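You operate a simulated robot arm through the tools that you are given. There is no shell and no other tool.

You are at the controls of a simulated robot arm. One attempt, no reset.

## Task
Space the low rack's dividers for the slot width on the yellow card.
Fine: green divider at one width on the printed marks, orange at two widths; both knobs end on LOCK.
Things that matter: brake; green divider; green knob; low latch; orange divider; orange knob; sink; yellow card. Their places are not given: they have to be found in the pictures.

The check looks at the end state, three seconds after you hand in, the way a careful person would. Anything else that was tipped, shoved, dropped, spilled or broken makes it a failure.

## Robot
A 7-joint arm with a two-finger parallel gripper, fixed in place. Base frame: the origin is at the foot of the arm, x ahead of it, y to its left, z up. Readings come in m, rad, newtons and seconds.
Its first joint turns from -2.897 to 2.897 rad. Payload 4.4 kg.
The tool frame sits at the grasp point between the pads (the TCP): z along the fingers, y along the line on which they close. The tips reach 0.023 m beyond it. Largest opening 0.094 m; finger width 0.038, thickness 0.01; the body of the gripper, 0.054 by 0.096 m, starts 0.039 m behind the TCP.
Orientation is that of the tool frame in the base frame, as a unit quaternion [x, y, z, w]. With the fingers straight down and closing along the base's y, the tool's x points along the base's -x, its y along +y and its z along -z.

## Interface
- The arm moves only by the tool move_arm. Its arguments are lists of equal length, an entry for each row: "dp": the shift along the tool's x, y, z in m, a list of three; "rot": the turn, a rotation vector about the tool's x, y, z in rad, a list of three; "gripper": the finger opening in m, from 0 to 0.094. In form: {"dp": [[x, y, z], ...], "rot": [[wx, wy, wz], ...], "gripper": [gripper, ...]}. A call has 1 to 20 rows; each row is the pose to reach, as a shift and turn from the pose commanded when the call began, along the tool's axes at that moment. Each row takes 0.2 s and may step no farther than 0.05 m and 0.15 rad from the row before; otherwise, or with a gripper value out of range, the whole call is refused. Where a pose cannot be reached the arm comes as near as it can. A force on the tool above 40 N (or 10 N above the force at the start of the call, whichever is more), or a blocked arm, ends the call early, and 0.2 s more pass. Each finger travels about 0.072 m/s and halts on what it meets, pressing with about 44 N; the grip force reading is that of the motor and also rises with nothing between the fingers. The clock runs only during rows and for 0.2 s after the last one: add rows that repeat a pose to give the fingers time. It gives the time, the measured TCP pose, the force on the tool (base axes), the opening and the grip force at its end, in the units of the frame above (readings bear some noise), with the torque about the TCP (base axes, N m) and any sound that the robot's microphone picked up, and new pictures: "views" is both (left out), scene, wrist or none.
- Cameras (640 x 400 px; columns grow to the right, rows downward): "scene" is fixed at [0.0492, 0.4963, 1.4257]; the picture's right is [-0.29, -0.96, 0.00], its down [-0.47, 0.14, -0.87] and it looks along [0.83, -0.25, -0.49] (base axes); focal length 346 px, centre (320, 200). "wrist" rides on the gripper at [0.086, 0.016, -0.074] in the tool frame; the picture's right is [-0.18, 0.98, 0.00], its down [-0.58, -0.11, -0.81] and it looks along [-0.79, -0.15, 0.59] (tool axes); focal length 243 px, centre (320, 200).
- locate(camera, pixels): for up to 12 pixels [column, row] of the newest picture of that camera ("zoom" is the newest enlarged one), the place [x, y, z] in the base frame of the surface seen there, good to about 0.002 m. The clock stands still meanwhile.
- enlarge(camera, box): a new picture of the part [left, top, right, bottom] of that camera's present view, enlarged. The clock stands still meanwhile.
- job_done(): hands the job in; it is judged then, once.

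Unless the task says otherwise, let go and move clear before handing in.

The tools are called after "Call:" by a JSON object that holds its "method" and its "body". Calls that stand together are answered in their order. move_arm: Moves the arm, as the interface text tells. Its arguments: {"type":"object","properties":{"dp":{"type":"array","items":{"type":"array","items":{"type":"number"}}},"rot":{"type":"array","items":{"type":"array","items":{"type":"number"}}},"gripper":{"type":"array","items":{"type":"number"}},"views":{"type":"string","enum":["both","scene","wrist","none"]}},"required":["dp","rot","gripper"]} The other tools are called the same way: locate (camera, pixels) gives the place of the surface under pixels of a picture; enlarge (camera, box) takes an enlarged picture of a part of a camera's view; job_done () hands the job in.

At the start:

```text
clock: 0.0
position: [0.6105, 0.2257, 1.1796]
orientation: [0.001, 1.0, 0.0, 0.0]
force: [-0.3, -0.4, 0.3]
moment: [0.02, 0.0, 0.0]
gripper_width: 0.0941
finger_force: 0.0
```

scene: 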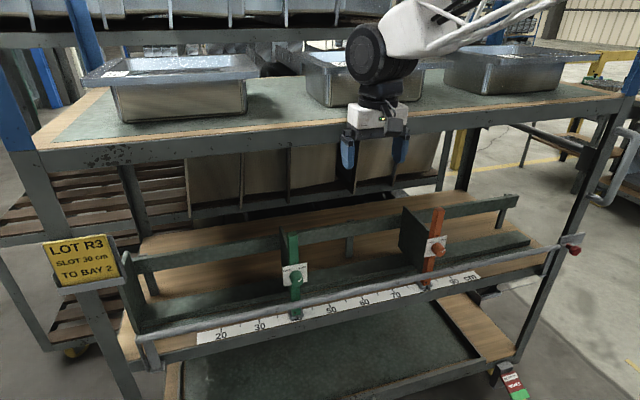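
wrist: 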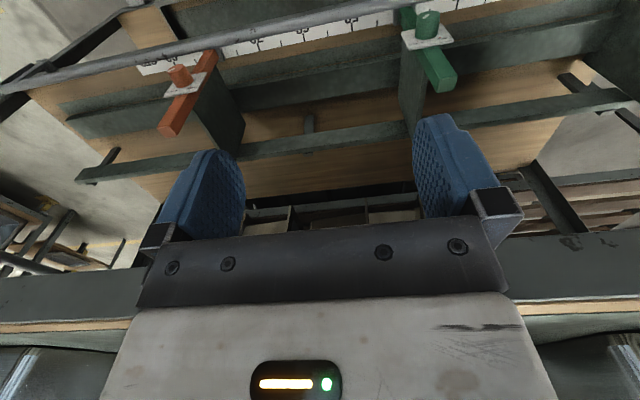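

The yellow card at about (80,260) in the scene view reads "SLOT 30 cm". The green divider is near (293,275) and the orange near (435,245), each with a knob, and there is a ruler below them. I'll enlarge these areas before moving.

Call:
{"method": "enlarge", "body": {"camera": "scene", "box": [20, 220, 180, 320]}}

Call:
{"method": "enlarge", "body": {"camera": "scene", "box": [180, 220, 340, 350]}}

Call:
{"method": "enlarge", "body": {"camera": "scene", "box": [340, 190, 500, 310]}}

Call:
{"method": "enlarge", "body": {"camera": "scene", "box": [460, 200, 620, 400]}}

Call:
{"method": "enlarge", "body": {"camera": "wrist", "box": [100, 0, 520, 160]}}

```text
4.00 times, centred on (100, 270) of scene
```

zoom: 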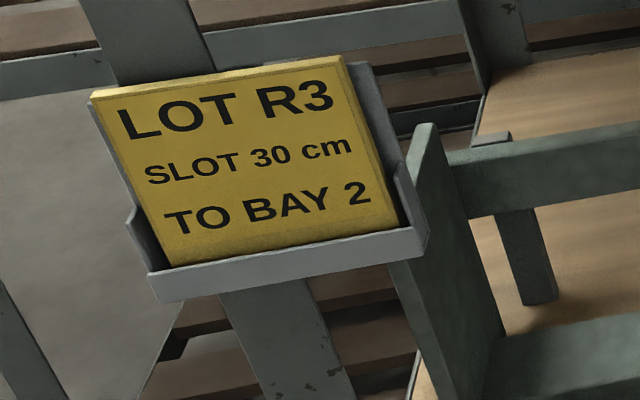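

```text
3.08 times, centred on (260, 285) of scene
```

zoom: 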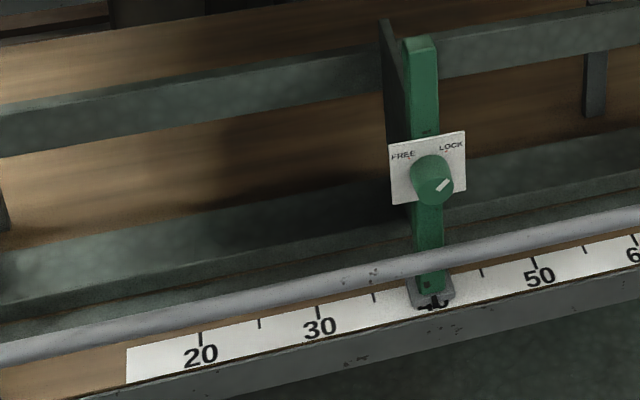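

```text
3.33 times, centred on (420, 250) of scene
```

zoom: 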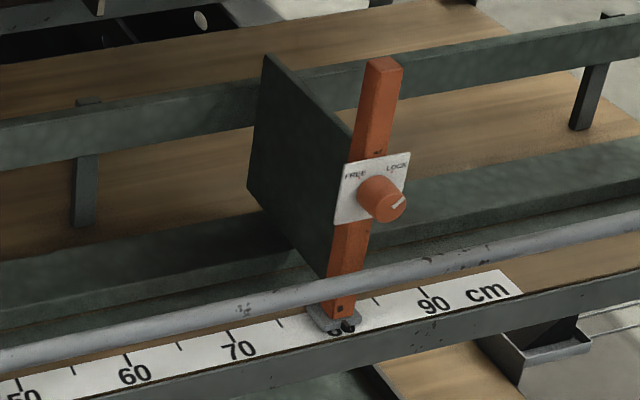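

```text
2.00 times, centred on (540, 300) of scene
```

zoom: 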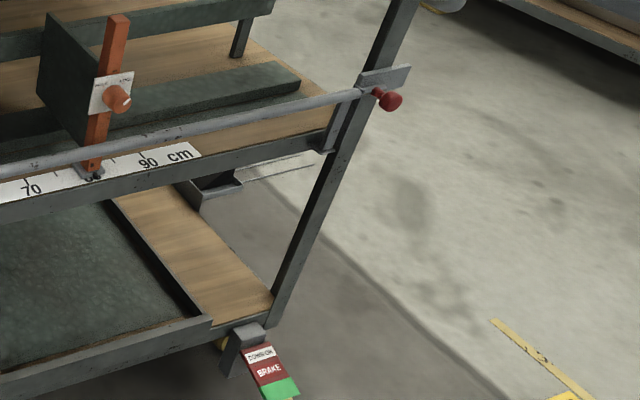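

```text
1.52 times, centred on (310, 80) of wrist
```

zoom: 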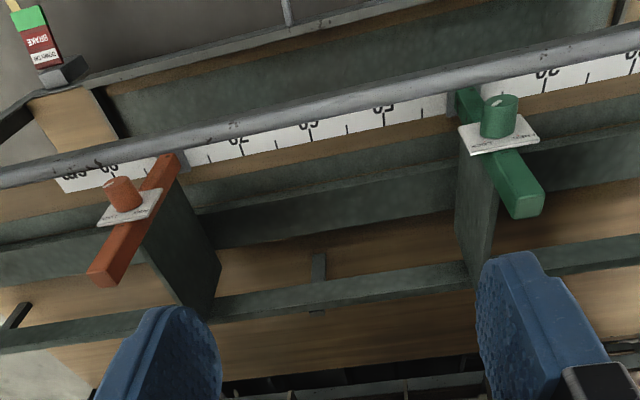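

The card says 30 cm, so green has to go to 30 and orange to 60. Green now sits near 40 and orange near 80, and both pointers appear to be at LOCK. Next I'll get coordinates for these parts.

Call:
{"method": "locate", "body": {"camera": "scene", "pixels": [[293, 236], [296, 276], [296, 283], [297, 300], [288, 272], [297, 316], [292, 245], [300, 270], [285, 285], [260, 326], [331, 308], [230, 333]]}}

Call:
{"method": "locate", "body": {"camera": "scene", "pixels": [[436, 211], [438, 249], [430, 265], [425, 285], [425, 288], [405, 225], [364, 299], [396, 291], [454, 280], [575, 251], [510, 380], [517, 395]]}}

Call:
{"method": "enlarge", "body": {"camera": "scene", "box": [480, 350, 560, 400]}}

Call:
{"method": "enlarge", "body": {"camera": "scene", "box": [270, 225, 334, 325]}}

```text
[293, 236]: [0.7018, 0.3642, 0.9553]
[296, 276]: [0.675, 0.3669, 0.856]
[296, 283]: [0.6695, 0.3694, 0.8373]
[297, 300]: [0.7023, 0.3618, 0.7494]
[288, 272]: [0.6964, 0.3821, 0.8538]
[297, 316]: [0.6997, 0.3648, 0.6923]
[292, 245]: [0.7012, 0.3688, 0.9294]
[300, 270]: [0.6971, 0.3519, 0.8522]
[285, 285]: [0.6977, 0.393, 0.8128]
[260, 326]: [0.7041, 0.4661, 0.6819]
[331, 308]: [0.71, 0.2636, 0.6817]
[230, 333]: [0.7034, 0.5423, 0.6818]
```

```text
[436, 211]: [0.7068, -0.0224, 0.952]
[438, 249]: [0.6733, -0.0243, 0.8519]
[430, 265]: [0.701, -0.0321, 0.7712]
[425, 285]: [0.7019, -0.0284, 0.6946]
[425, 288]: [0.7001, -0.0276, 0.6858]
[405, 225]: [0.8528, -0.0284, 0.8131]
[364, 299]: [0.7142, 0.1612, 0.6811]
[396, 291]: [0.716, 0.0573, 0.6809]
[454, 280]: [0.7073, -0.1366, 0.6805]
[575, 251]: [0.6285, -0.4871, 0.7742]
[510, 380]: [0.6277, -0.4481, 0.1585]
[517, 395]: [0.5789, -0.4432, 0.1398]
```

```text
8.00 times, centred on (520, 375) of scene
```

zoom: 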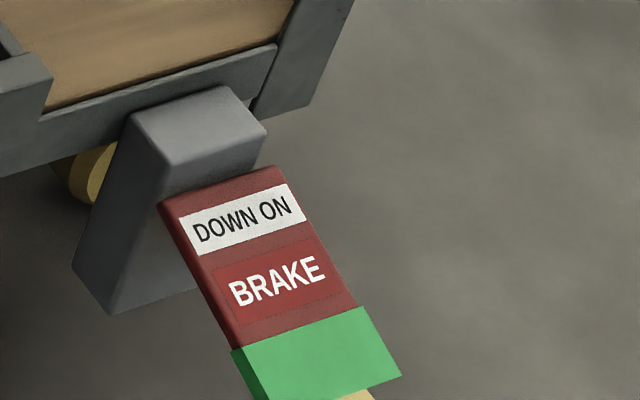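

```text
4.00 times, centred on (302, 275) of scene
```

zoom: 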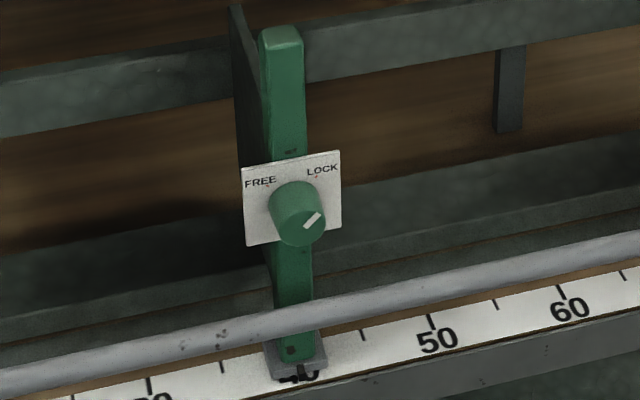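

Green's foot sits near y=0.365 and orange's near y=-0.028, and both knob faces are at x≈0.67, z≈0.85. Now I need exact tick positions, the rail and the shelf edges.

Call:
{"method": "locate", "body": {"camera": "scene", "pixels": [[150, 336], [250, 312], [350, 289], [450, 266], [540, 245], [300, 145], [100, 170], [450, 122], [600, 100], [350, 200], [300, 250], [200, 255]]}}

Call:
{"method": "enlarge", "body": {"camera": "scene", "box": [190, 290, 318, 350]}}

```text
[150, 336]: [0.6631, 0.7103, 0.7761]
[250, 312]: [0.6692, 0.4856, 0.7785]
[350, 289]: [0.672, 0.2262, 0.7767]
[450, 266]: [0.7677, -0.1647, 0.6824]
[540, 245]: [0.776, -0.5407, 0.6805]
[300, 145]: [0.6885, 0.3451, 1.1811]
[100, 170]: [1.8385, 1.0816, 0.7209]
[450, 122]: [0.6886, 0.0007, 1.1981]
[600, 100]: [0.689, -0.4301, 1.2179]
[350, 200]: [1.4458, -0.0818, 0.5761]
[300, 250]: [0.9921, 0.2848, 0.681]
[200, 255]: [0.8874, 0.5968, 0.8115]
```

```text
5.00 times, centred on (254, 320) of scene
```

zoom: 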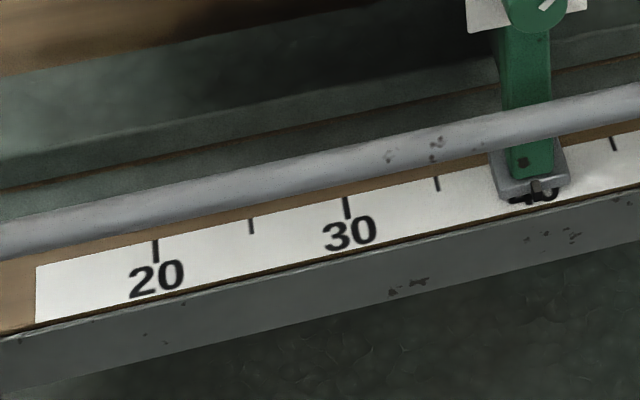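

The rail runs at x≈0.668, z≈0.777 and the upper shelf edge at x≈0.689. In this zoom the 20, 25, 30 and 35 ticks show at (156,255), (251,228), (347,210) and (437,184). I'll locate those and the divider foot.

Call:
{"method": "locate", "body": {"camera": "zoom", "pixels": [[156, 255], [251, 228], [347, 210], [437, 184], [537, 187], [536, 196], [500, 196], [565, 183], [614, 144], [508, 160], [552, 160], [38, 290]]}}

Call:
{"method": "enlarge", "body": {"camera": "scene", "box": [280, 295, 316, 325]}}

```text
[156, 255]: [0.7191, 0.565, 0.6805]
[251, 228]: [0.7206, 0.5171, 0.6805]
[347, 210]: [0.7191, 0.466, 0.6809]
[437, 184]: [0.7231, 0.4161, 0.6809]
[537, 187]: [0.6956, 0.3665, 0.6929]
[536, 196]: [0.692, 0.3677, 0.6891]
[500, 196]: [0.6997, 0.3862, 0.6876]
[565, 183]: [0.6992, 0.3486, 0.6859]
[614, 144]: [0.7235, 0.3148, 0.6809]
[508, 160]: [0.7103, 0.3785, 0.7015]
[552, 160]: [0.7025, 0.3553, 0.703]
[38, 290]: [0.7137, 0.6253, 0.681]
```

```text
13.33 times, centred on (298, 310) of scene
```

zoom: 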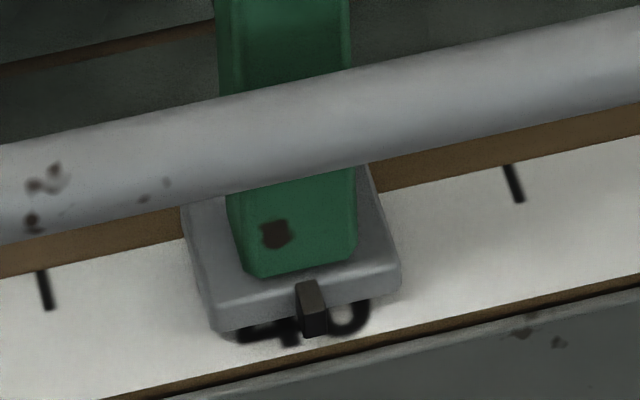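

The black pointer on the green foot is at y≈0.367, and the 30 tick is at y≈0.466. The scale works out to y≈0.7655−cm/100. I'll measure orange the same way.

Call:
{"method": "enlarge", "body": {"camera": "scene", "box": [340, 262, 468, 322]}}

Call:
{"method": "enlarge", "body": {"camera": "scene", "box": [404, 262, 450, 292]}}

```text
5.00 times, centred on (404, 292) of scene
```

zoom: 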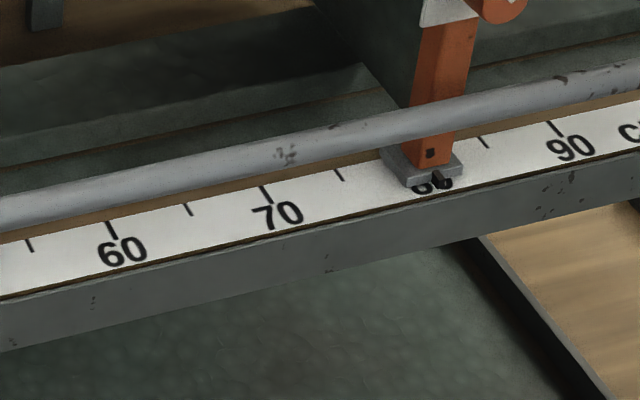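

```text
13.33 times, centred on (427, 277) of scene
```

zoom: 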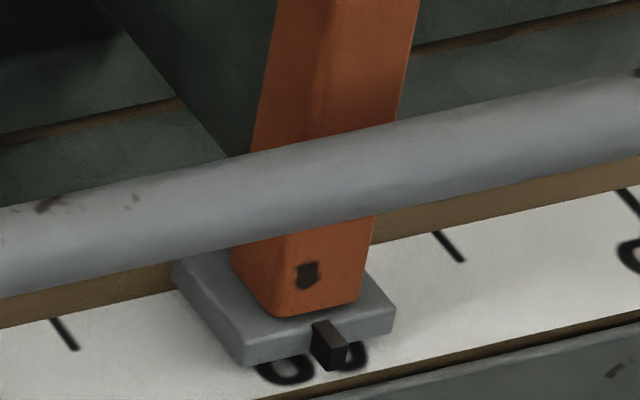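

In this zoom the orange foot's black pointer is at (332,345), and the 75 and 85 ticks are at (64,333) and (449,247). I'll locate these and the knob details.

Call:
{"method": "locate", "body": {"camera": "zoom", "pixels": [[322, 330], [338, 362], [64, 333], [449, 247], [242, 360], [392, 318], [272, 300], [355, 298], [320, 180], [630, 200]]}}

Call:
{"method": "enlarge", "body": {"camera": "scene", "box": [276, 258, 316, 294]}}

```text
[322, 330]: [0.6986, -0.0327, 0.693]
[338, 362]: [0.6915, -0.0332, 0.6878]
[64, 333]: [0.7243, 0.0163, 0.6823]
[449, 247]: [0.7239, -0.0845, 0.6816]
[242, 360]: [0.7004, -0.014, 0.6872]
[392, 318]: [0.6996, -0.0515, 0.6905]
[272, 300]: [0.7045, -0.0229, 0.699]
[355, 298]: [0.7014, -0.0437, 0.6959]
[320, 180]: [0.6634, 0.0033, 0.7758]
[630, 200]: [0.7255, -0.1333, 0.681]
```

```text
11.11 times, centred on (296, 276) of scene
```

zoom: 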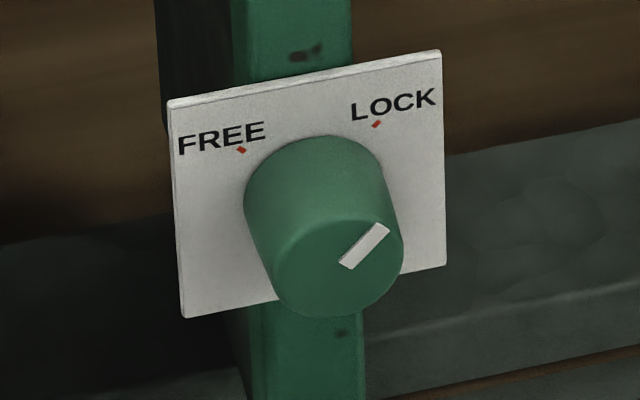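

The knob's white line points up and to the right, toward the LOCK mark at (376,124), and the FREE mark is at (242,149). I'll measure the knob geometry.

Call:
{"method": "locate", "body": {"camera": "zoom", "pixels": [[345, 265], [385, 230], [242, 149], [376, 124], [338, 268], [276, 270], [402, 255], [340, 312], [325, 225], [250, 200], [313, 142], [172, 200]]}}

Call:
{"method": "enlarge", "body": {"camera": "scene", "box": [416, 230, 456, 266]}}

```text
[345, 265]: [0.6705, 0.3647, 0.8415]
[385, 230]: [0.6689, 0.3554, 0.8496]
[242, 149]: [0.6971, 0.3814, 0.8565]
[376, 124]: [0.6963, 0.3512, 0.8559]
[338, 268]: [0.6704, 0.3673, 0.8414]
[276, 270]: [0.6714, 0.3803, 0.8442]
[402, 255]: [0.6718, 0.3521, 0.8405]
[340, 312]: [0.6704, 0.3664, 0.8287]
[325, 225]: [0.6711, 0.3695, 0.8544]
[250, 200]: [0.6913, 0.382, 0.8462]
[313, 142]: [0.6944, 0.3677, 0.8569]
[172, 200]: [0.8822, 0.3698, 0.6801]
```

```text
11.11 times, centred on (436, 248) of scene
```

zoom: 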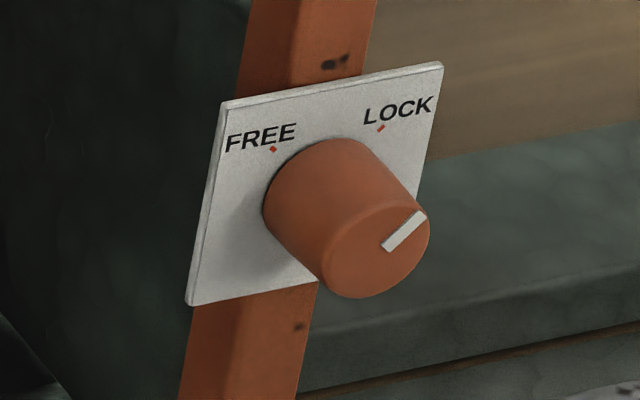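

The knob axis is at about y=0.3665, z=0.8425, with the face at x=0.670, the plate at x=0.697 and a diameter of about 0.028. LOCK and FREE are 90° apart. I'll measure the orange knob and the brake pedal before moving.

Call:
{"method": "locate", "body": {"camera": "zoom", "pixels": [[388, 248], [422, 215], [320, 270], [430, 225], [362, 298], [376, 250], [375, 206], [273, 149], [381, 128], [265, 200]]}}

Call:
{"method": "locate", "body": {"camera": "scene", "pixels": [[503, 375], [513, 372], [512, 397], [522, 393], [495, 372], [491, 385], [470, 390], [560, 330], [590, 300], [498, 365]]}}

```text
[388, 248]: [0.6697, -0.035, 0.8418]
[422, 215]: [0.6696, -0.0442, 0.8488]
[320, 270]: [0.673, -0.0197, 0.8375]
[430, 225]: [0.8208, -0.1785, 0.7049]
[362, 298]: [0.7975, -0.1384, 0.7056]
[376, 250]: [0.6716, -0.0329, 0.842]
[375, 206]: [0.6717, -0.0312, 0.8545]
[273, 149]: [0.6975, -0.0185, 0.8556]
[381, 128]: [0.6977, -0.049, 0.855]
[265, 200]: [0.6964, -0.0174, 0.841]
```

```text
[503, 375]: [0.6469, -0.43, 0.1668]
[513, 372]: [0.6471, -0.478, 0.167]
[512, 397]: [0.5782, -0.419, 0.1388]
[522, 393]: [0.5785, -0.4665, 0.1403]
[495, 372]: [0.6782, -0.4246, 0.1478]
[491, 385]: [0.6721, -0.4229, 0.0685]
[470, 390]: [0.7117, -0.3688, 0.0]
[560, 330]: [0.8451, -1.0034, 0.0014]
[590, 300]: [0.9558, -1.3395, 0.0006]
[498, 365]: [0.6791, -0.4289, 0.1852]
```

Floor is z=0, and the pedal slopes down toward its green tip, from z=0.167 to about 0.139. That suggests it is down (ON). I'll look at it in the wrist view too.

Call:
{"method": "enlarge", "body": {"camera": "wrist", "box": [96, 0, 176, 60]}}

Call:
{"method": "enlarge", "body": {"camera": "scene", "box": [320, 0, 560, 180]}}

```text
6.67 times, centred on (136, 30) of wrist
```

zoom: 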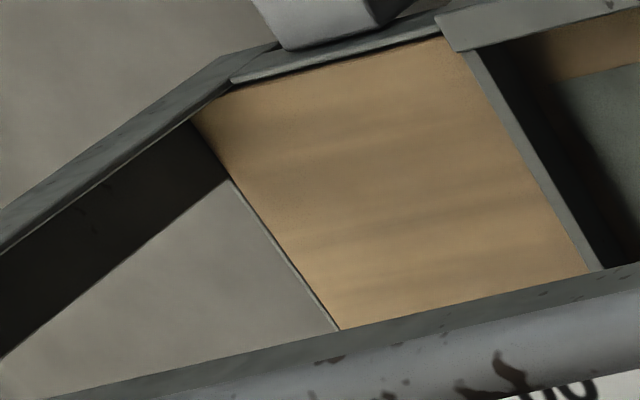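

```text
2.22 times, centred on (440, 90) of scene
```

zoom: 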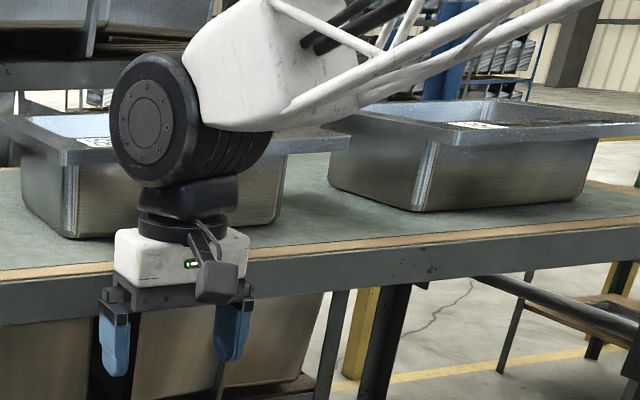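

The wide-box trick shows area beyond the frame edge, so I'll use it to see the whole brake pedal.

Call:
{"method": "enlarge", "body": {"camera": "scene", "box": [460, 385, 580, 400]}}

Call:
{"method": "enlarge", "body": {"camera": "wrist", "box": [70, 0, 190, 4]}}

```text
5.33 times, centred on (520, 392) of scene
```

zoom: 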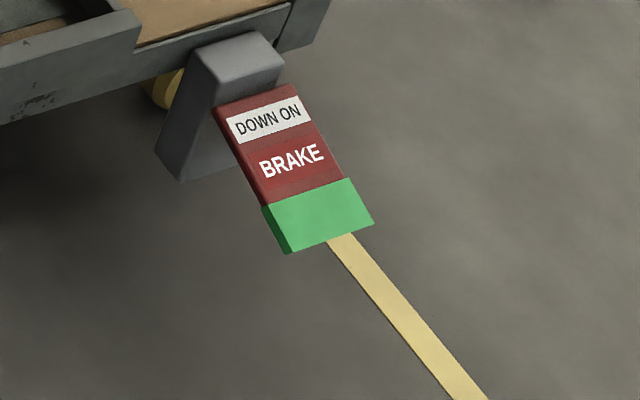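

```text
5.33 times, centred on (130, 2) of wrist
```

zoom: 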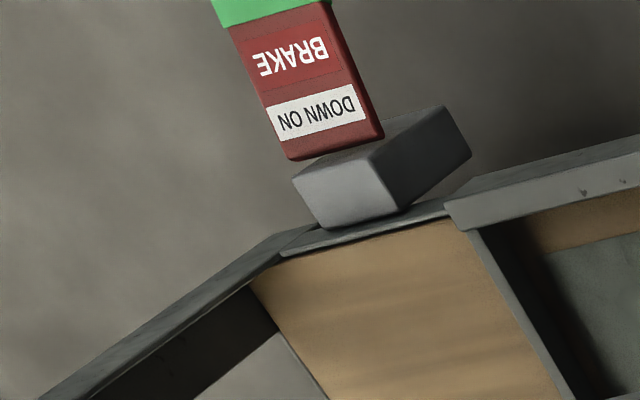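

The pedal is tilted down with its green tip showing, so the brake reads as ON and I'll leave it alone. I'll now back away from the upper shelf, pitch the tool to point forward (+x), and bring it down in front of the green knob.

Call:
{"method": "move_arm", "body": {"dp": [[0.02, 0.0, 0.0], [0.05, 0.005, 0.01], [0.08, 0.01, 0.03], [0.11, 0.02, 0.05], [0.12, 0.035, 0.08], [0.13, 0.05, 0.11], [0.13, 0.065, 0.14], [0.13, 0.08, 0.17], [0.13, 0.1, 0.2], [0.13, 0.12, 0.23], [0.13, 0.13, 0.26], [0.13, 0.1408, 0.28], [0.13, 0.1408, 0.28]], "rot": [[0, 0, 0], [0, -0.13, 0], [0, -0.27, 0], [0, -0.41, 0], [0, -0.55, 0], [0, -0.69, 0], [0, -0.83, 0], [0, -0.97, 0], [0, -1.11, 0], [0, -1.25, 0], [0, -1.39, 0], [0, -1.52, 0], [0, -1.5708, 0]], "gripper": [0.06, 0.06, 0.06, 0.06, 0.06, 0.06, 0.06, 0.06, 0.06, 0.06, 0.06, 0.06, 0.06]}}

```text
clock: 2.8
position: [0.4815, 0.3651, 0.8993]
orientation: [0.001, 0.707, 0.0, 0.708]
force: [-0.7, 0.5, 0.4]
moment: [0.0, -0.02, -0.02]
gripper_width: 0.0599
finger_force: 0.1
```

scene: 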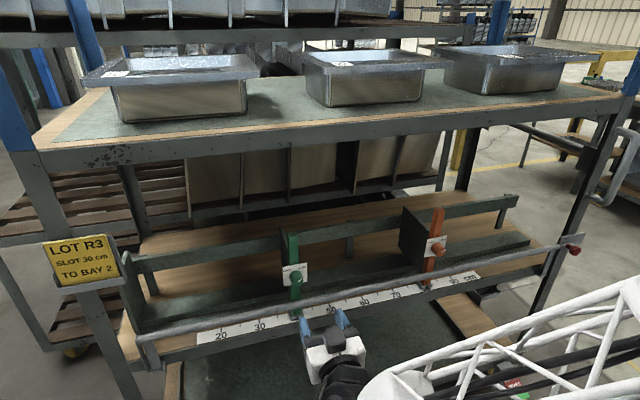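
wrist: 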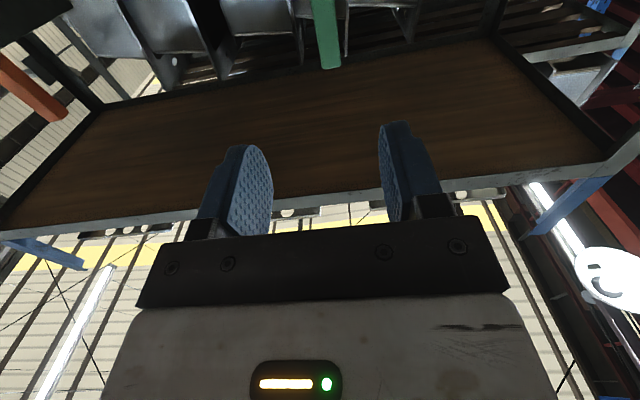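

The tool now points forward at (0.481, 0.365, 0.899) and is clear of everything. I'll roll +45° about the tool axis, so a −90° turn later ends at −45°, and drop to knob height while staying back from the rack.

Call:
{"method": "move_arm", "body": {"dp": [[0.01, 0, 0.0], [0.02, 0, 0.01], [0.03, 0, 0.03], [0.04, 0, 0.05], [0.05, 0, 0.07], [0.057, 0.001, 0.09], [0.057, 0.001, 0.1], [0.057, 0.001, 0.1]], "rot": [[0, 0, 0.131], [0, 0, 0.262], [0, 0, 0.393], [0, 0, 0.524], [0, 0, 0.654], [0, 0, 0.7854], [0, 0, 0.7854], [0, 0, 0.7854]], "gripper": [0.06, 0.06, 0.06, 0.06, 0.06, 0.06, 0.06, 0.06]}}

```text
clock: 4.6
position: [0.5659, 0.4068, 0.9746]
orientation: [0.26, 0.689, 0.207, 0.644]
force: [0.1, 0.4, -0.8]
moment: [-0.01, -0.02, 0.0]
gripper_width: 0.0598
finger_force: 0.0
out of reach, approached as far as the arm can: row 4, 5, 6, 7, 8
```

scene: 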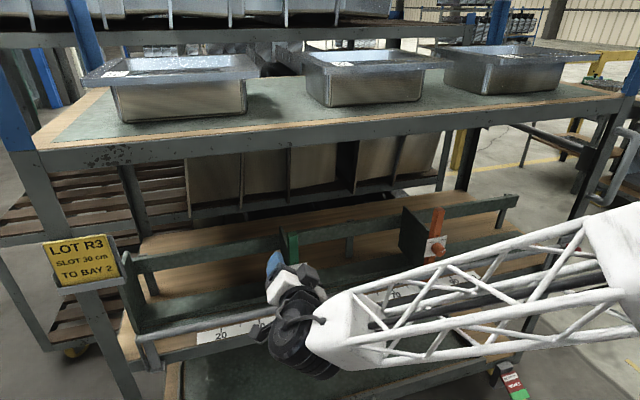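
wrist: 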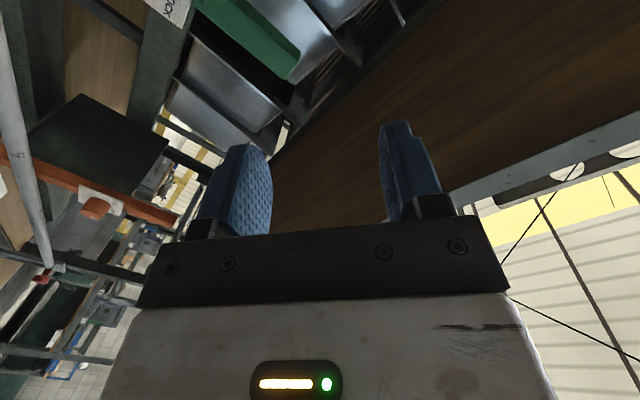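

Rows 4 and on were out of reach, so a +45° roll hits a joint limit and the tool drifted to (0.566, 0.407, 0.975), touching nothing. I'll back off and unroll the other way, where the wrist should have more range.

Call:
{"method": "move_arm", "body": {"dp": [[0, 0, -0.02], [0, 0, -0.04], [0, 0, -0.06], [0, 0, -0.08], [0, 0, -0.1], [0, 0, -0.1], [0, 0, -0.1], [0, 0, -0.1]], "rot": [[0, 0, -0.131], [0, 0, -0.262], [0, 0, -0.393], [0, 0, -0.524], [0, 0, -0.654], [0, 0, -0.7854], [0, 0, -0.7854], [0, 0, -0.7854]], "gripper": [0.06, 0.06, 0.06, 0.06, 0.06, 0.06, 0.06, 0.06], "views": "scene"}}

```text
clock: 6.4
position: [0.4644, 0.4125, 0.9886]
orientation: [-0.024, 0.736, -0.055, 0.675]
force: [-0.7, 0.1, 0.6]
moment: [-0.03, 0.0, 0.01]
gripper_width: 0.0598
finger_force: 0.0
```

scene: 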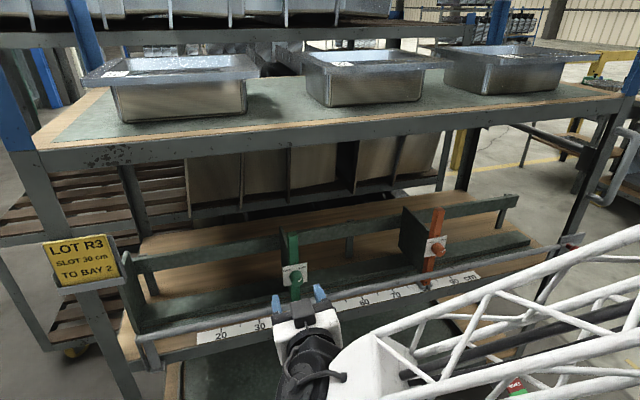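

The commanded pose resets to what was actually reached, so I'm at (0.464, 0.4125, 0.989) with a small tilt. I'll square the tool up to horizontal and return to (0.48, 0.3665, 0.90).

Call:
{"method": "move_arm", "body": {"dp": [[0.03, -0.012, 0.008], [0.06, -0.024, 0.016], [0.0914, -0.035, 0.0253], [0.0914, -0.035, 0.0253]], "rot": [[-0.015, -0.029, 0.037], [-0.029, -0.058, 0.074], [-0.0438, -0.0863, 0.1117], [-0.0438, -0.0863, 0.1117]], "gripper": [0.06, 0.06, 0.06, 0.06], "views": "none"}}

```text
clock: 7.4
position: [0.4802, 0.3674, 0.8985]
orientation: [0.001, 0.707, -0.001, 0.707]
force: [0.1, -0.2, 0.8]
moment: [-0.01, -0.01, -0.01]
gripper_width: 0.0598
finger_force: 0.1
```

The tool is square again at (0.480, 0.367, 0.8985). I'll roll −135° in place, in free space, which puts the wrist camera above the gripper.

Call:
{"method": "move_arm", "body": {"dp": [[0, 0, 0], [0, 0, 0], [0, 0, 0], [0, 0, 0], [0, 0, 0], [0, 0, 0], [0, 0, 0], [0, 0, 0], [0, 0, 0], [0, 0, 0], [0, 0, 0], [0, 0, 0], [0, 0, 0], [0, 0, 0], [0, 0, 0], [0, 0, 0], [0, 0, 0], [0, 0, 0]], "rot": [[0, 0, -0.14], [0, 0, -0.28], [0, 0, -0.42], [0, 0, -0.56], [0, 0, -0.7], [0, 0, -0.84], [0, 0, -0.98], [0, 0, -1.12], [0, 0, -1.26], [0, 0, -1.4], [0, 0, -1.54], [0, 0, -1.68], [0, 0, -1.82], [0, 0, -1.96], [0, 0, -2.1], [0, 0, -2.24], [0, 0, -2.3562], [0, 0, -2.3562]], "gripper": [0.06, 0.06, 0.06, 0.06, 0.06, 0.06, 0.06, 0.06, 0.06, 0.06, 0.06, 0.06, 0.06, 0.06, 0.06, 0.06, 0.06, 0.06]}}

```text
clock: 11.2
position: [0.4806, 0.3677, 0.8968]
orientation: [0.654, -0.27, 0.653, -0.27]
force: [-0.2, 0.3, -0.3]
moment: [-0.02, -0.01, -0.01]
gripper_width: 0.0596
finger_force: 0.1
```

scene: 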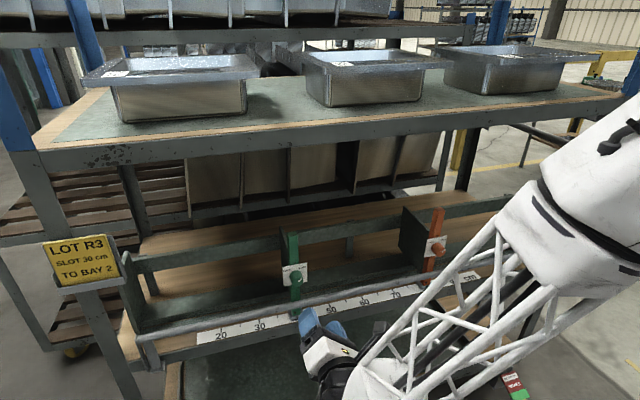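
wrist: 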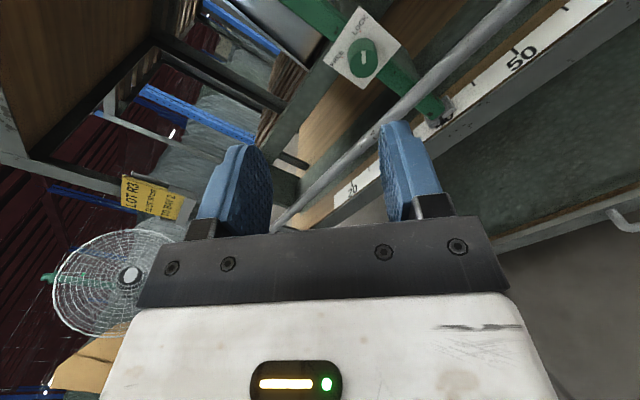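

The −135° roll worked, and the wrist camera now sees the knob and ruler. I'll advance to x≈0.60 on the knob axis, then try the other −90° of roll before gripping anything.

Call:
{"method": "move_arm", "body": {"dp": [[-0.0125, 0.013, 0.03], [-0.025, 0.026, 0.06], [-0.0375, 0.0392, 0.09], [-0.0375, 0.0392, 0.1194], [-0.0375, 0.0392, 0.1194]], "rot": [[0, 0, 0], [0, 0, 0], [0, 0, 0], [0, 0, 0], [0, 0, 0]], "gripper": [0.06, 0.06, 0.06, 0.06, 0.06]}}

```text
clock: 12.4
position: [0.6002, 0.3666, 0.8465]
orientation: [0.652, -0.271, 0.654, -0.271]
force: [0.2, -0.1, -0.9]
moment: [0.0, -0.02, 0.0]
gripper_width: 0.06
finger_force: 0.1
```

scene: 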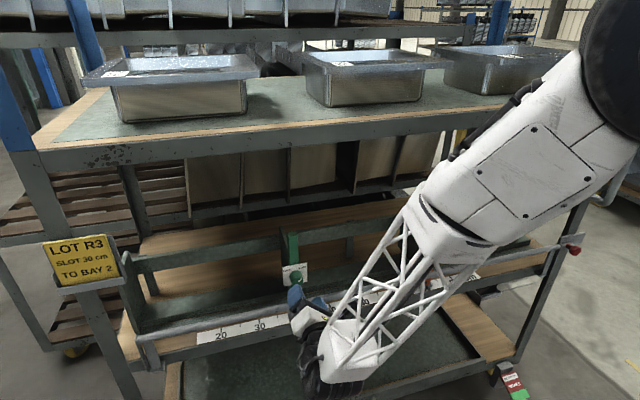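
wrist: 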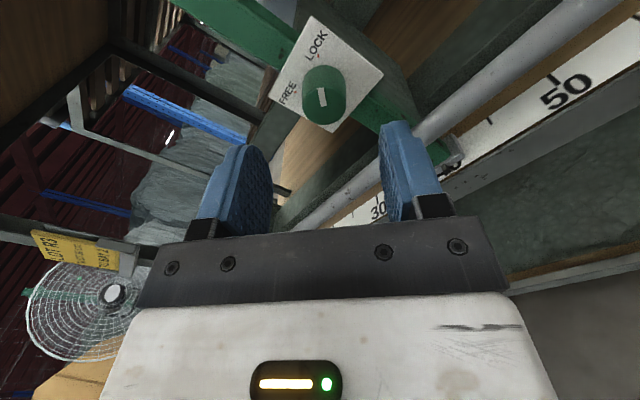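

The gripper is in front of the green knob, at about z=0.846. The forearm passes near the upper shelf in the picture, so I'll check its clearance before rolling further.

Call:
{"method": "locate", "body": {"camera": "scene", "pixels": [[540, 170], [460, 215], [600, 80], [430, 230], [400, 290], [350, 340], [500, 120], [520, 110]]}}

Call:
{"method": "locate", "body": {"camera": "wrist", "pixels": [[322, 97], [305, 95], [345, 95], [325, 120], [325, 68], [290, 93], [317, 58]]}}

```text
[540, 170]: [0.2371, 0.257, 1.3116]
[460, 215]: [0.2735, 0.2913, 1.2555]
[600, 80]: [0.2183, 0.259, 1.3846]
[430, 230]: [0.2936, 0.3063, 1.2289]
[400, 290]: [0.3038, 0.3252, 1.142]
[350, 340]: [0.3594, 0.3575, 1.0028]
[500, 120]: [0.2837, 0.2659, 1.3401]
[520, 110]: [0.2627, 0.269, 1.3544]
```

```text
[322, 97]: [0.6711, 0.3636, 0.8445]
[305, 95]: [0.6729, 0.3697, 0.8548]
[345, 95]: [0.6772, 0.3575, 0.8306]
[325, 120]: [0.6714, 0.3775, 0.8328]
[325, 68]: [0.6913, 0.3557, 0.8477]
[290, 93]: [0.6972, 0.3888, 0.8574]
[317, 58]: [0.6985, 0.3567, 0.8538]
```

The forearm is well back at x≈0.2–0.36. I'll test the −90° roll here in free space.

Call:
{"method": "move_arm", "body": {"dp": [[0, 0, 0], [0, 0, 0], [0, 0, 0], [0, 0, 0], [0, 0, 0], [0, 0, 0], [0, 0, 0], [0, 0, 0], [0, 0, 0], [0, 0, 0], [0, 0, 0], [0, 0, 0], [0, 0, 0]], "rot": [[0, 0, -0.14], [0, 0, -0.28], [0, 0, -0.42], [0, 0, -0.56], [0, 0, -0.7], [0, 0, -0.84], [0, 0, -0.98], [0, 0, -1.12], [0, 0, -1.26], [0, 0, -1.4], [0, 0, -1.54], [0, 0, -1.5708], [0, 0, -1.5708]], "gripper": [0.06, 0.06, 0.06, 0.06, 0.06, 0.06, 0.06, 0.06, 0.06, 0.06, 0.06, 0.06, 0.06]}}

```text
clock: 15.2
position: [0.5989, 0.3667, 0.8435]
orientation: [0.653, 0.269, 0.653, 0.272]
force: [-0.6, -0.2, 0.1]
moment: [-0.01, -0.01, 0.02]
gripper_width: 0.0602
finger_force: 0.0
```

scene: 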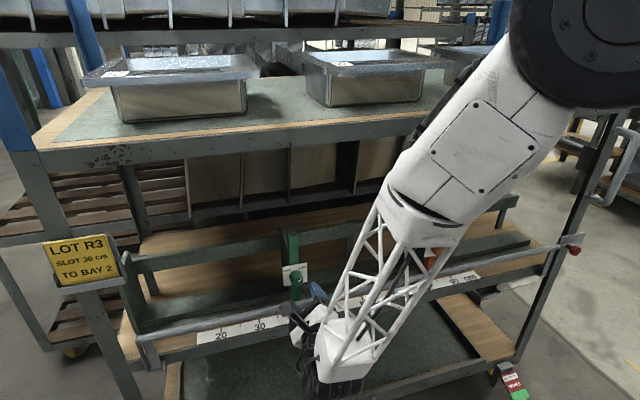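
wrist: 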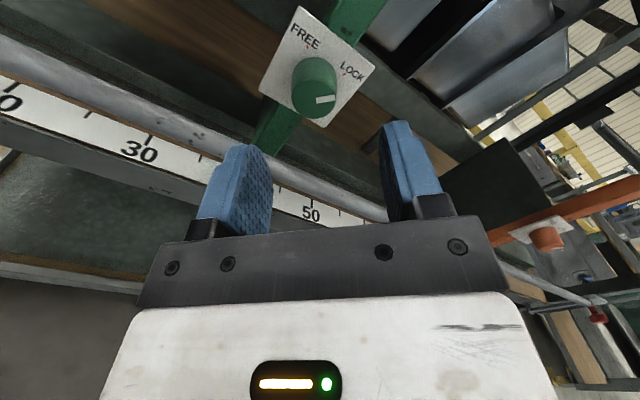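

Both ends of the 90° roll are reachable. I'll roll back to the LOCK-side angle and advance until the tips are just short of the knob face.

Call:
{"method": "move_arm", "body": {"dp": [[-0.0014, -0.0014, 0], [-0.0014, -0.0014, 0], [-0.0014, -0.0014, 0], [-0.0014, -0.0014, 0], [-0.0014, -0.0014, 0], [-0.0014, -0.0014, 0], [-0.0014, -0.0014, 0], [-0.0014, -0.0014, 0], [-0.0014, -0.0014, 0], [-0.0014, -0.0014, 0], [-0.0014, -0.0014, 0], [-0.0014, -0.0014, 0.015], [-0.0014, -0.0014, 0.03], [-0.0014, -0.0014, 0.044], [-0.0014, -0.0014, 0.044]], "rot": [[0, 0, 0.14], [0, 0, 0.28], [0, 0, 0.42], [0, 0, 0.56], [0, 0, 0.7], [0, 0, 0.84], [0, 0, 0.98], [0, 0, 1.12], [0, 0, 1.26], [0, 0, 1.4], [0, 0, 1.54], [0, 0, 1.5708], [0, 0, 1.5708], [0, 0, 1.5708], [0, 0, 1.5708]], "gripper": [0.06, 0.06, 0.06, 0.06, 0.06, 0.06, 0.06, 0.06, 0.06, 0.06, 0.06, 0.06, 0.06, 0.06, 0.06]}}

```text
clock: 18.4
position: [0.6439, 0.3676, 0.8419]
orientation: [0.653, -0.272, 0.653, -0.27]
force: [-0.4, 0.1, -0.4]
moment: [-0.01, 0.02, -0.01]
gripper_width: 0.0598
finger_force: 0.0
```

scene: 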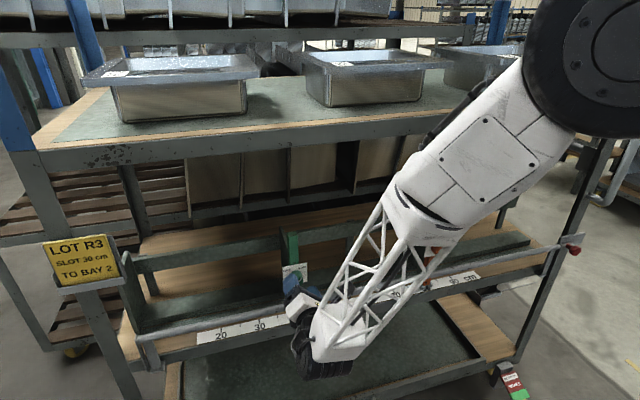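
wrist: 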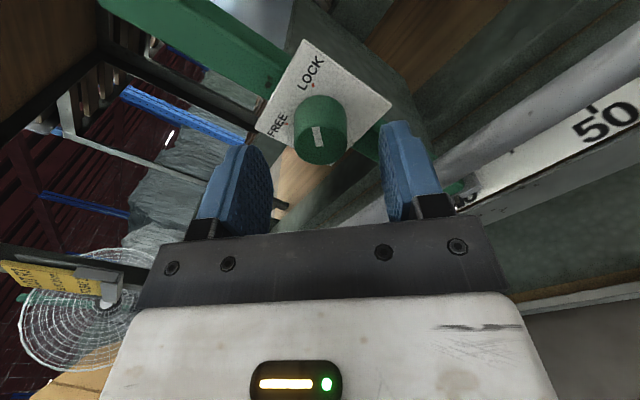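

The fingers straddle the green knob in the wrist view, with the knob at (320,130). I'll advance 24 mm so the tips stop about 5 mm short of the plate.

Call:
{"method": "move_arm", "body": {"dp": [[0, 0, 0.008], [0, 0, 0.016], [0, 0, 0.024], [0, 0, 0.024]], "rot": [[0, 0, 0], [0, 0, 0], [0, 0, 0], [0, 0, 0]], "gripper": [0.06, 0.06, 0.06, 0.06]}}

```text
clock: 19.4
position: [0.6674, 0.3684, 0.8429]
orientation: [0.653, -0.271, 0.654, -0.27]
force: [1.2, -0.3, -0.2]
moment: [-0.02, 0.0, 0.01]
gripper_width: 0.0599
finger_force: 0.0
```

scene: 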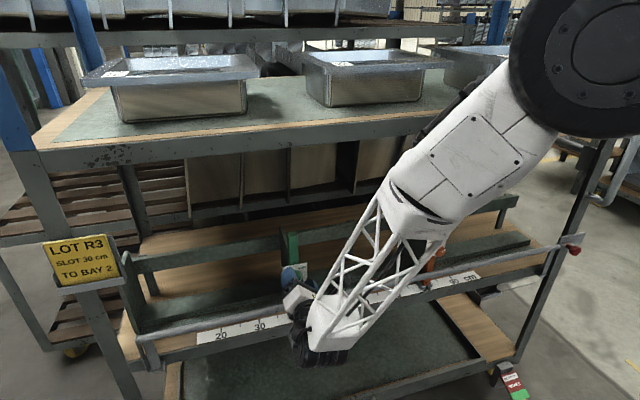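
wrist: 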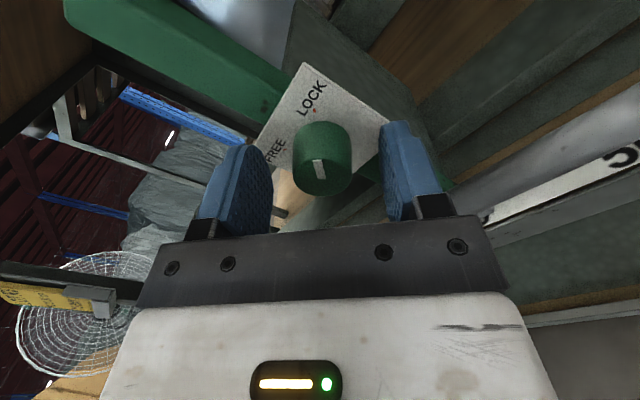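

The knob sits between the pads. I'll close gently to near contact first and read the forces.

Call:
{"method": "move_arm", "body": {"dp": [[0, 0, 0], [0, 0, 0], [0, 0, 0]], "rot": [[0, 0, 0], [0, 0, 0], [0, 0, 0]], "gripper": [0.045, 0.035, 0.035]}}

```text
clock: 20.2
position: [0.6668, 0.3681, 0.8423]
orientation: [0.653, -0.272, 0.654, -0.27]
force: [-0.4, -0.3, 1.0]
moment: [-0.02, 0.01, -0.01]
gripper_width: 0.0349
finger_force: 0.1
```

scene: 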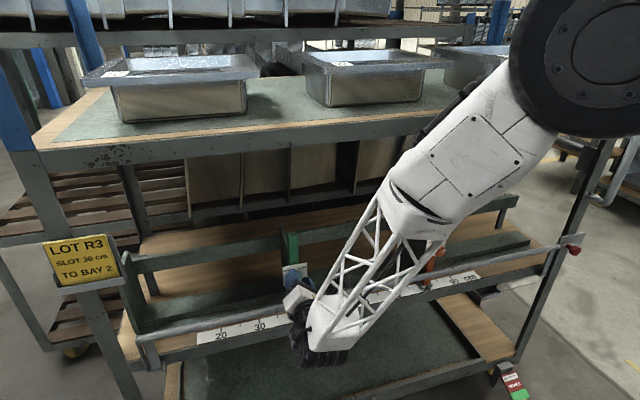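
wrist: 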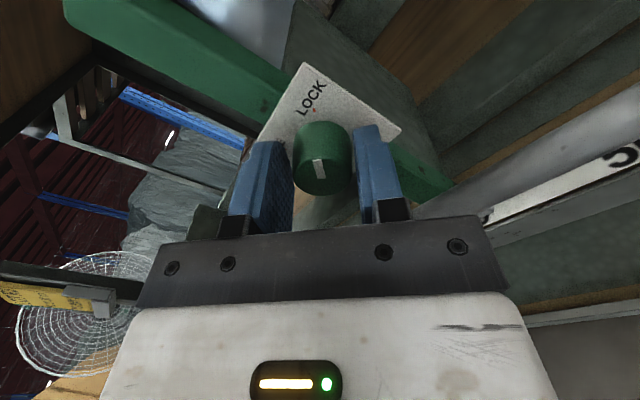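

At 0.035 m there's no contact and the knob looks centred to within about 1 mm. I'll close fully on it.

Call:
{"method": "move_arm", "body": {"dp": [[0, 0, 0], [0, 0, 0], [0, 0, 0]], "rot": [[0, 0, 0], [0, 0, 0], [0, 0, 0]], "gripper": [0.028, 0.015, 0.015]}}

```text
clock: 21.0
position: [0.6658, 0.3681, 0.8427]
orientation: [0.653, -0.271, 0.654, -0.27]
force: [5.3, -0.2, -9.5]
moment: [0.0, -0.55, -0.05]
gripper_width: 0.0315
finger_force: 44.9
```

scene: 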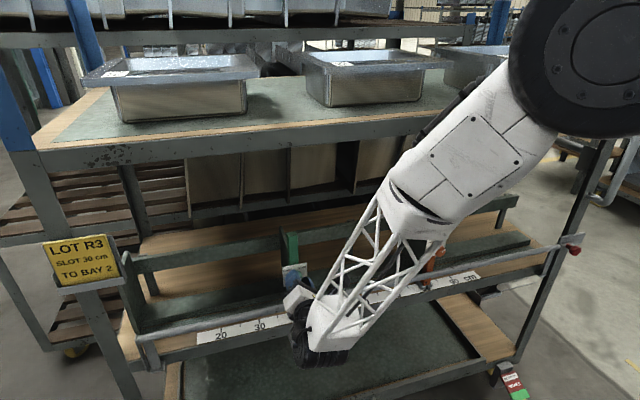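
wrist: 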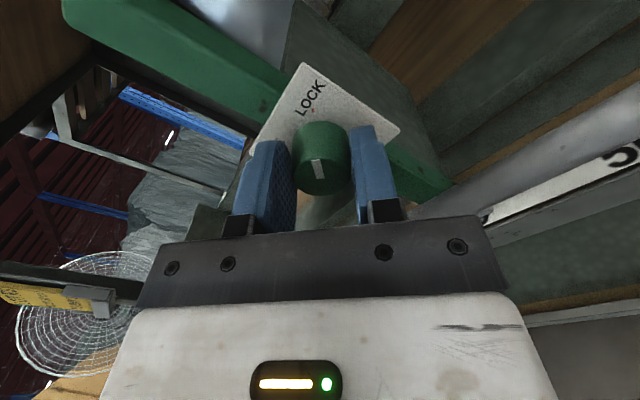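

Gripped at width 0.0315, and about 9.5 N appeared along −z. I'll nudge 1.5 mm up to see whether that relieves the side load.

Call:
{"method": "move_arm", "body": {"dp": [[0.0011, -0.0011, 0], [0.0011, -0.0011, 0]], "rot": [[0, 0, 0], [0, 0, 0]], "gripper": [0.015, 0.015], "views": "none"}}

```text
clock: 21.6
position: [0.6657, 0.3674, 0.8432]
orientation: [0.654, -0.271, 0.653, -0.27]
force: [15.8, 0.7, -10.9]
moment: [-0.02, 0.05, 0.77]
gripper_width: 0.0317
finger_force: 44.8
stopped in row 2: the force on the tool passed its limit at 40 N (the readings are from after the stop); the commanded pose is now the measured one
```

The force limit tripped even on that tiny nudge, so contact is stiff. I'll hold still for a moment and read the settled force.

Call:
{"method": "move_arm", "body": {"dp": [[0, 0, 0], [0, 0, 0]], "rot": [[0, 0, 0], [0, 0, 0]], "gripper": [0.015, 0.015], "views": "none"}}

```text
clock: 22.2
position: [0.6655, 0.3673, 0.8427]
orientation: [0.654, -0.271, 0.653, -0.27]
force: [21.7, -0.8, -14.3]
moment: [-0.03, -0.29, 0.21]
gripper_width: 0.0318
finger_force: 45.6
```

The held reading is (21.7, −0.8, −14.3) N. That fits a stiff arm sitting slightly too far back and too high against the grip. I'll shift 1 mm forward and 0.7 mm down to unload it.

Call:
{"method": "move_arm", "body": {"dp": [[-0.0005, 0.0005, 0.001], [-0.0005, 0.0005, 0.001]], "rot": [[0, 0, 0], [0, 0, 0]], "gripper": [0.015, 0.015], "views": "none"}}

```text
clock: 22.8
position: [0.667, 0.3679, 0.8433]
orientation: [0.654, -0.271, 0.653, -0.271]
force: [-33.6, -2.0, 13.6]
moment: [0.02, -0.44, 0.36]
gripper_width: 0.032
finger_force: 45.5
```

So stiffness is about 55 N/mm along x and 40 N/mm along z. I'll back off 0.6 mm and rise 0.3 mm to null the load before turning.

Call:
{"method": "move_arm", "body": {"dp": [[0.00022, -0.00022, -0.0006], [0.00022, -0.00022, -0.0006]], "rot": [[0, 0, 0], [0, 0, 0]], "gripper": [0.015, 0.015], "views": "none"}}

```text
clock: 23.4
position: [0.6671, 0.3673, 0.8418]
orientation: [0.654, -0.271, 0.653, -0.269]
force: [-20.8, 2.6, 8.4]
moment: [0.02, 0.21, 0.99]
gripper_width: 0.0317
finger_force: 44.9
```

Residual forces remain from friction. I'll open slightly to clear the stored load, then re-grip and read.

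Call:
{"method": "move_arm", "body": {"dp": [[0, 0, 0], [0, 0, 0]], "rot": [[0, 0, 0], [0, 0, 0]], "gripper": [0.04, 0.04], "views": "none"}}

Call:
{"method": "move_arm", "body": {"dp": [[0, 0, 0], [0, 0, 0], [0, 0, 0]], "rot": [[0, 0, 0], [0, 0, 0], [0, 0, 0]], "gripper": [0.034, 0.028, 0.02], "views": "none"}}

```text
clock: 24.0
position: [0.6665, 0.3679, 0.8433]
orientation: [0.653, -0.271, 0.653, -0.27]
force: [0.2, 0.8, 0.7]
moment: [0.04, 0.0, -0.03]
gripper_width: 0.0399
finger_force: 0.0
```

```text
clock: 24.8
position: [0.6667, 0.366, 0.8421]
orientation: [0.653, -0.27, 0.653, -0.27]
force: [0.6, 0.6, 1.9]
moment: [0.03, -0.3, 0.42]
gripper_width: 0.0318
finger_force: 44.8
```

The force is now near zero with the knob gripped. I'll start the turn toward FREE in small increments of −0.2 rad, watching forces.

Call:
{"method": "move_arm", "body": {"dp": [[0, 0, 0], [0, 0, 0], [0, 0, 0], [0, 0, 0]], "rot": [[0, 0, -0.07], [0, 0, -0.14], [0, 0, -0.2], [0, 0, -0.2]], "gripper": [0.015, 0.015, 0.015, 0.015], "views": "wrist"}}

```text
clock: 25.8
position: [0.6673, 0.3661, 0.843]
orientation: [0.677, -0.204, 0.677, -0.203]
force: [-0.1, 3.6, 17.9]
moment: [0.03, 0.04, 1.08]
gripper_width: 0.0318
finger_force: 44.6
```

wrist: 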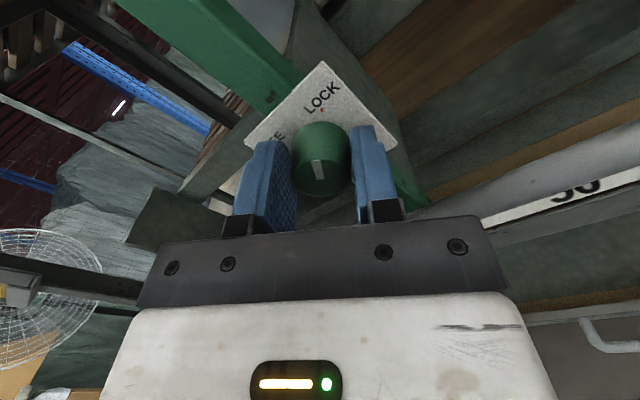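

The knob is turning with the gripper and the white line stays fixed relative to the pads. Fz has built to 18 N, so the knob axis is slightly off the TCP. I'll continue −0.2 rad with a small upward correction.

Call:
{"method": "move_arm", "body": {"dp": [[0.0004, -0.0004, 0], [0.0005, -0.0005, 0], [0.0006, -0.0006, 0], [0.0006, -0.0006, 0]], "rot": [[0, 0, -0.07], [0, 0, -0.14], [0, 0, -0.2], [0, 0, -0.2]], "gripper": [0.015, 0.015, 0.015, 0.015], "views": "none"}}

```text
clock: 26.8
position: [0.6672, 0.3667, 0.844]
orientation: [0.695, -0.134, 0.694, -0.135]
force: [23.0, -4.0, -0.6]
moment: [-0.03, 0.14, 0.33]
gripper_width: 0.0316
finger_force: 44.9
```

Fz is back near zero, and Fx shows a 23 N forward pull. I'll continue another −0.25 rad with a matching axis correction and 0.3 mm forward.

Call:
{"method": "move_arm", "body": {"dp": [[0.0001, -0.00015, 0.0002], [0.0002, -0.0003, 0.0003], [0.00034, -0.00043, 0.0003], [0.00034, -0.00043, 0.0003]], "rot": [[0, 0, -0.085], [0, 0, -0.17], [0, 0, -0.25], [0, 0, -0.25]], "gripper": [0.015, 0.015, 0.015, 0.015], "views": "none"}}

```text
clock: 27.8
position: [0.6663, 0.3682, 0.8426]
orientation: [0.706, -0.047, 0.705, -0.048]
force: [12.1, 3.5, -1.1]
moment: [0.0, 0.06, 0.73]
gripper_width: 0.0315
finger_force: 45.2
```

Forces are low: 12 N in x and about 0 in y and z. I'll continue by −0.3 rad.

Call:
{"method": "move_arm", "body": {"dp": [[0.0001, -0.00015, 0.0001], [0.0002, -0.0003, 0.0002], [0.0003, -0.0004, 0.0002], [0.00039, -0.00053, 0.0002], [0.00039, -0.00053, 0.0002]], "rot": [[0, 0, -0.08], [0, 0, -0.16], [0, 0, -0.24], [0, 0, -0.3], [0, 0, -0.3]], "gripper": [0.015, 0.015, 0.015, 0.015, 0.015], "views": "wrist"}}

```text
clock: 29.0
position: [0.6675, 0.3683, 0.8436]
orientation: [0.706, 0.058, 0.704, 0.059]
force: [19.0, -1.3, -11.6]
moment: [0.01, 0.43, 0.23]
gripper_width: 0.0316
finger_force: 44.7
```

wrist: 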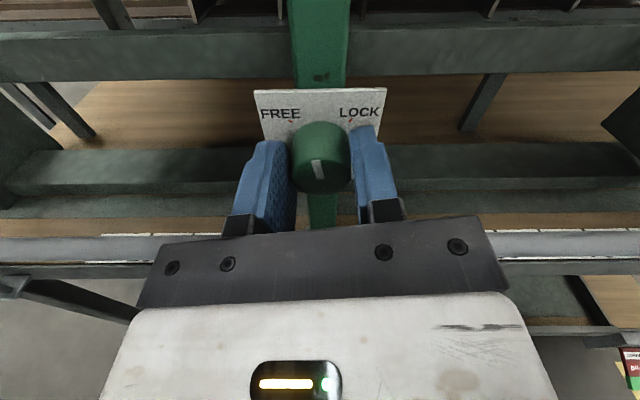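

The pointer is now just past vertical toward FREE. I'll continue −0.3 rad, trimming the height and moving 0.3 mm forward.

Call:
{"method": "move_arm", "body": {"dp": [[0.0, -0.00015, 0.0002], [5e-05, -0.0003, 0.0003], [0.0001, -0.00045, 0.0003], [0.00014, -0.00057, 0.0003], [0.00014, -0.00057, 0.0003]], "rot": [[0, 0, -0.08], [0, 0, -0.16], [0, 0, -0.24], [0, 0, -0.3], [0, 0, -0.3]], "gripper": [0.015, 0.015, 0.015, 0.015, 0.015], "views": "none"}}

```text
clock: 30.2
position: [0.6673, 0.3687, 0.8433]
orientation: [0.689, 0.164, 0.687, 0.163]
force: [19.5, -0.9, -30.2]
moment: [0.03, 0.68, 0.18]
gripper_width: 0.0318
finger_force: 44.6
```

Fz has reached −30 N, so the tool is too high by about 0.7 mm. I'll turn another −0.16 rad while lowering about 1 mm.

Call:
{"method": "move_arm", "body": {"dp": [[-0.0005, -0.0006, 0.0002], [-0.0006, -0.0008, 0.0003], [-0.0007, -0.0009, 0.0003], [-0.0007, -0.0009, 0.0003]], "rot": [[0, 0, 0], [0, 0, -0.08], [0, 0, -0.16], [0, 0, -0.16]], "gripper": [0.015, 0.015, 0.015, 0.015], "views": "wrist"}}

```text
clock: 31.2
position: [0.6681, 0.3699, 0.8419]
orientation: [0.673, 0.218, 0.672, 0.217]
force: [-34.3, 3.2, -4.7]
moment: [-0.01, -0.16, -0.24]
gripper_width: 0.0318
finger_force: 45.6
```

wrist: 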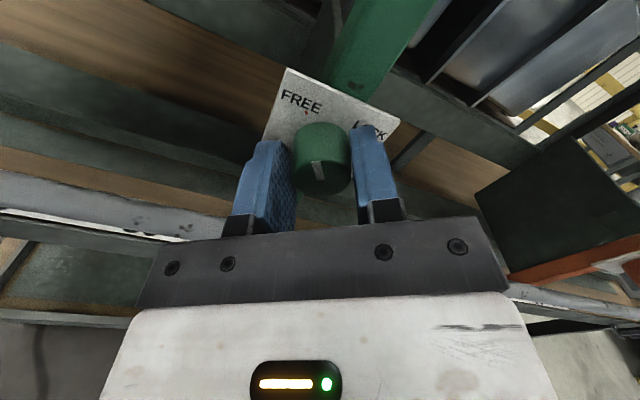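

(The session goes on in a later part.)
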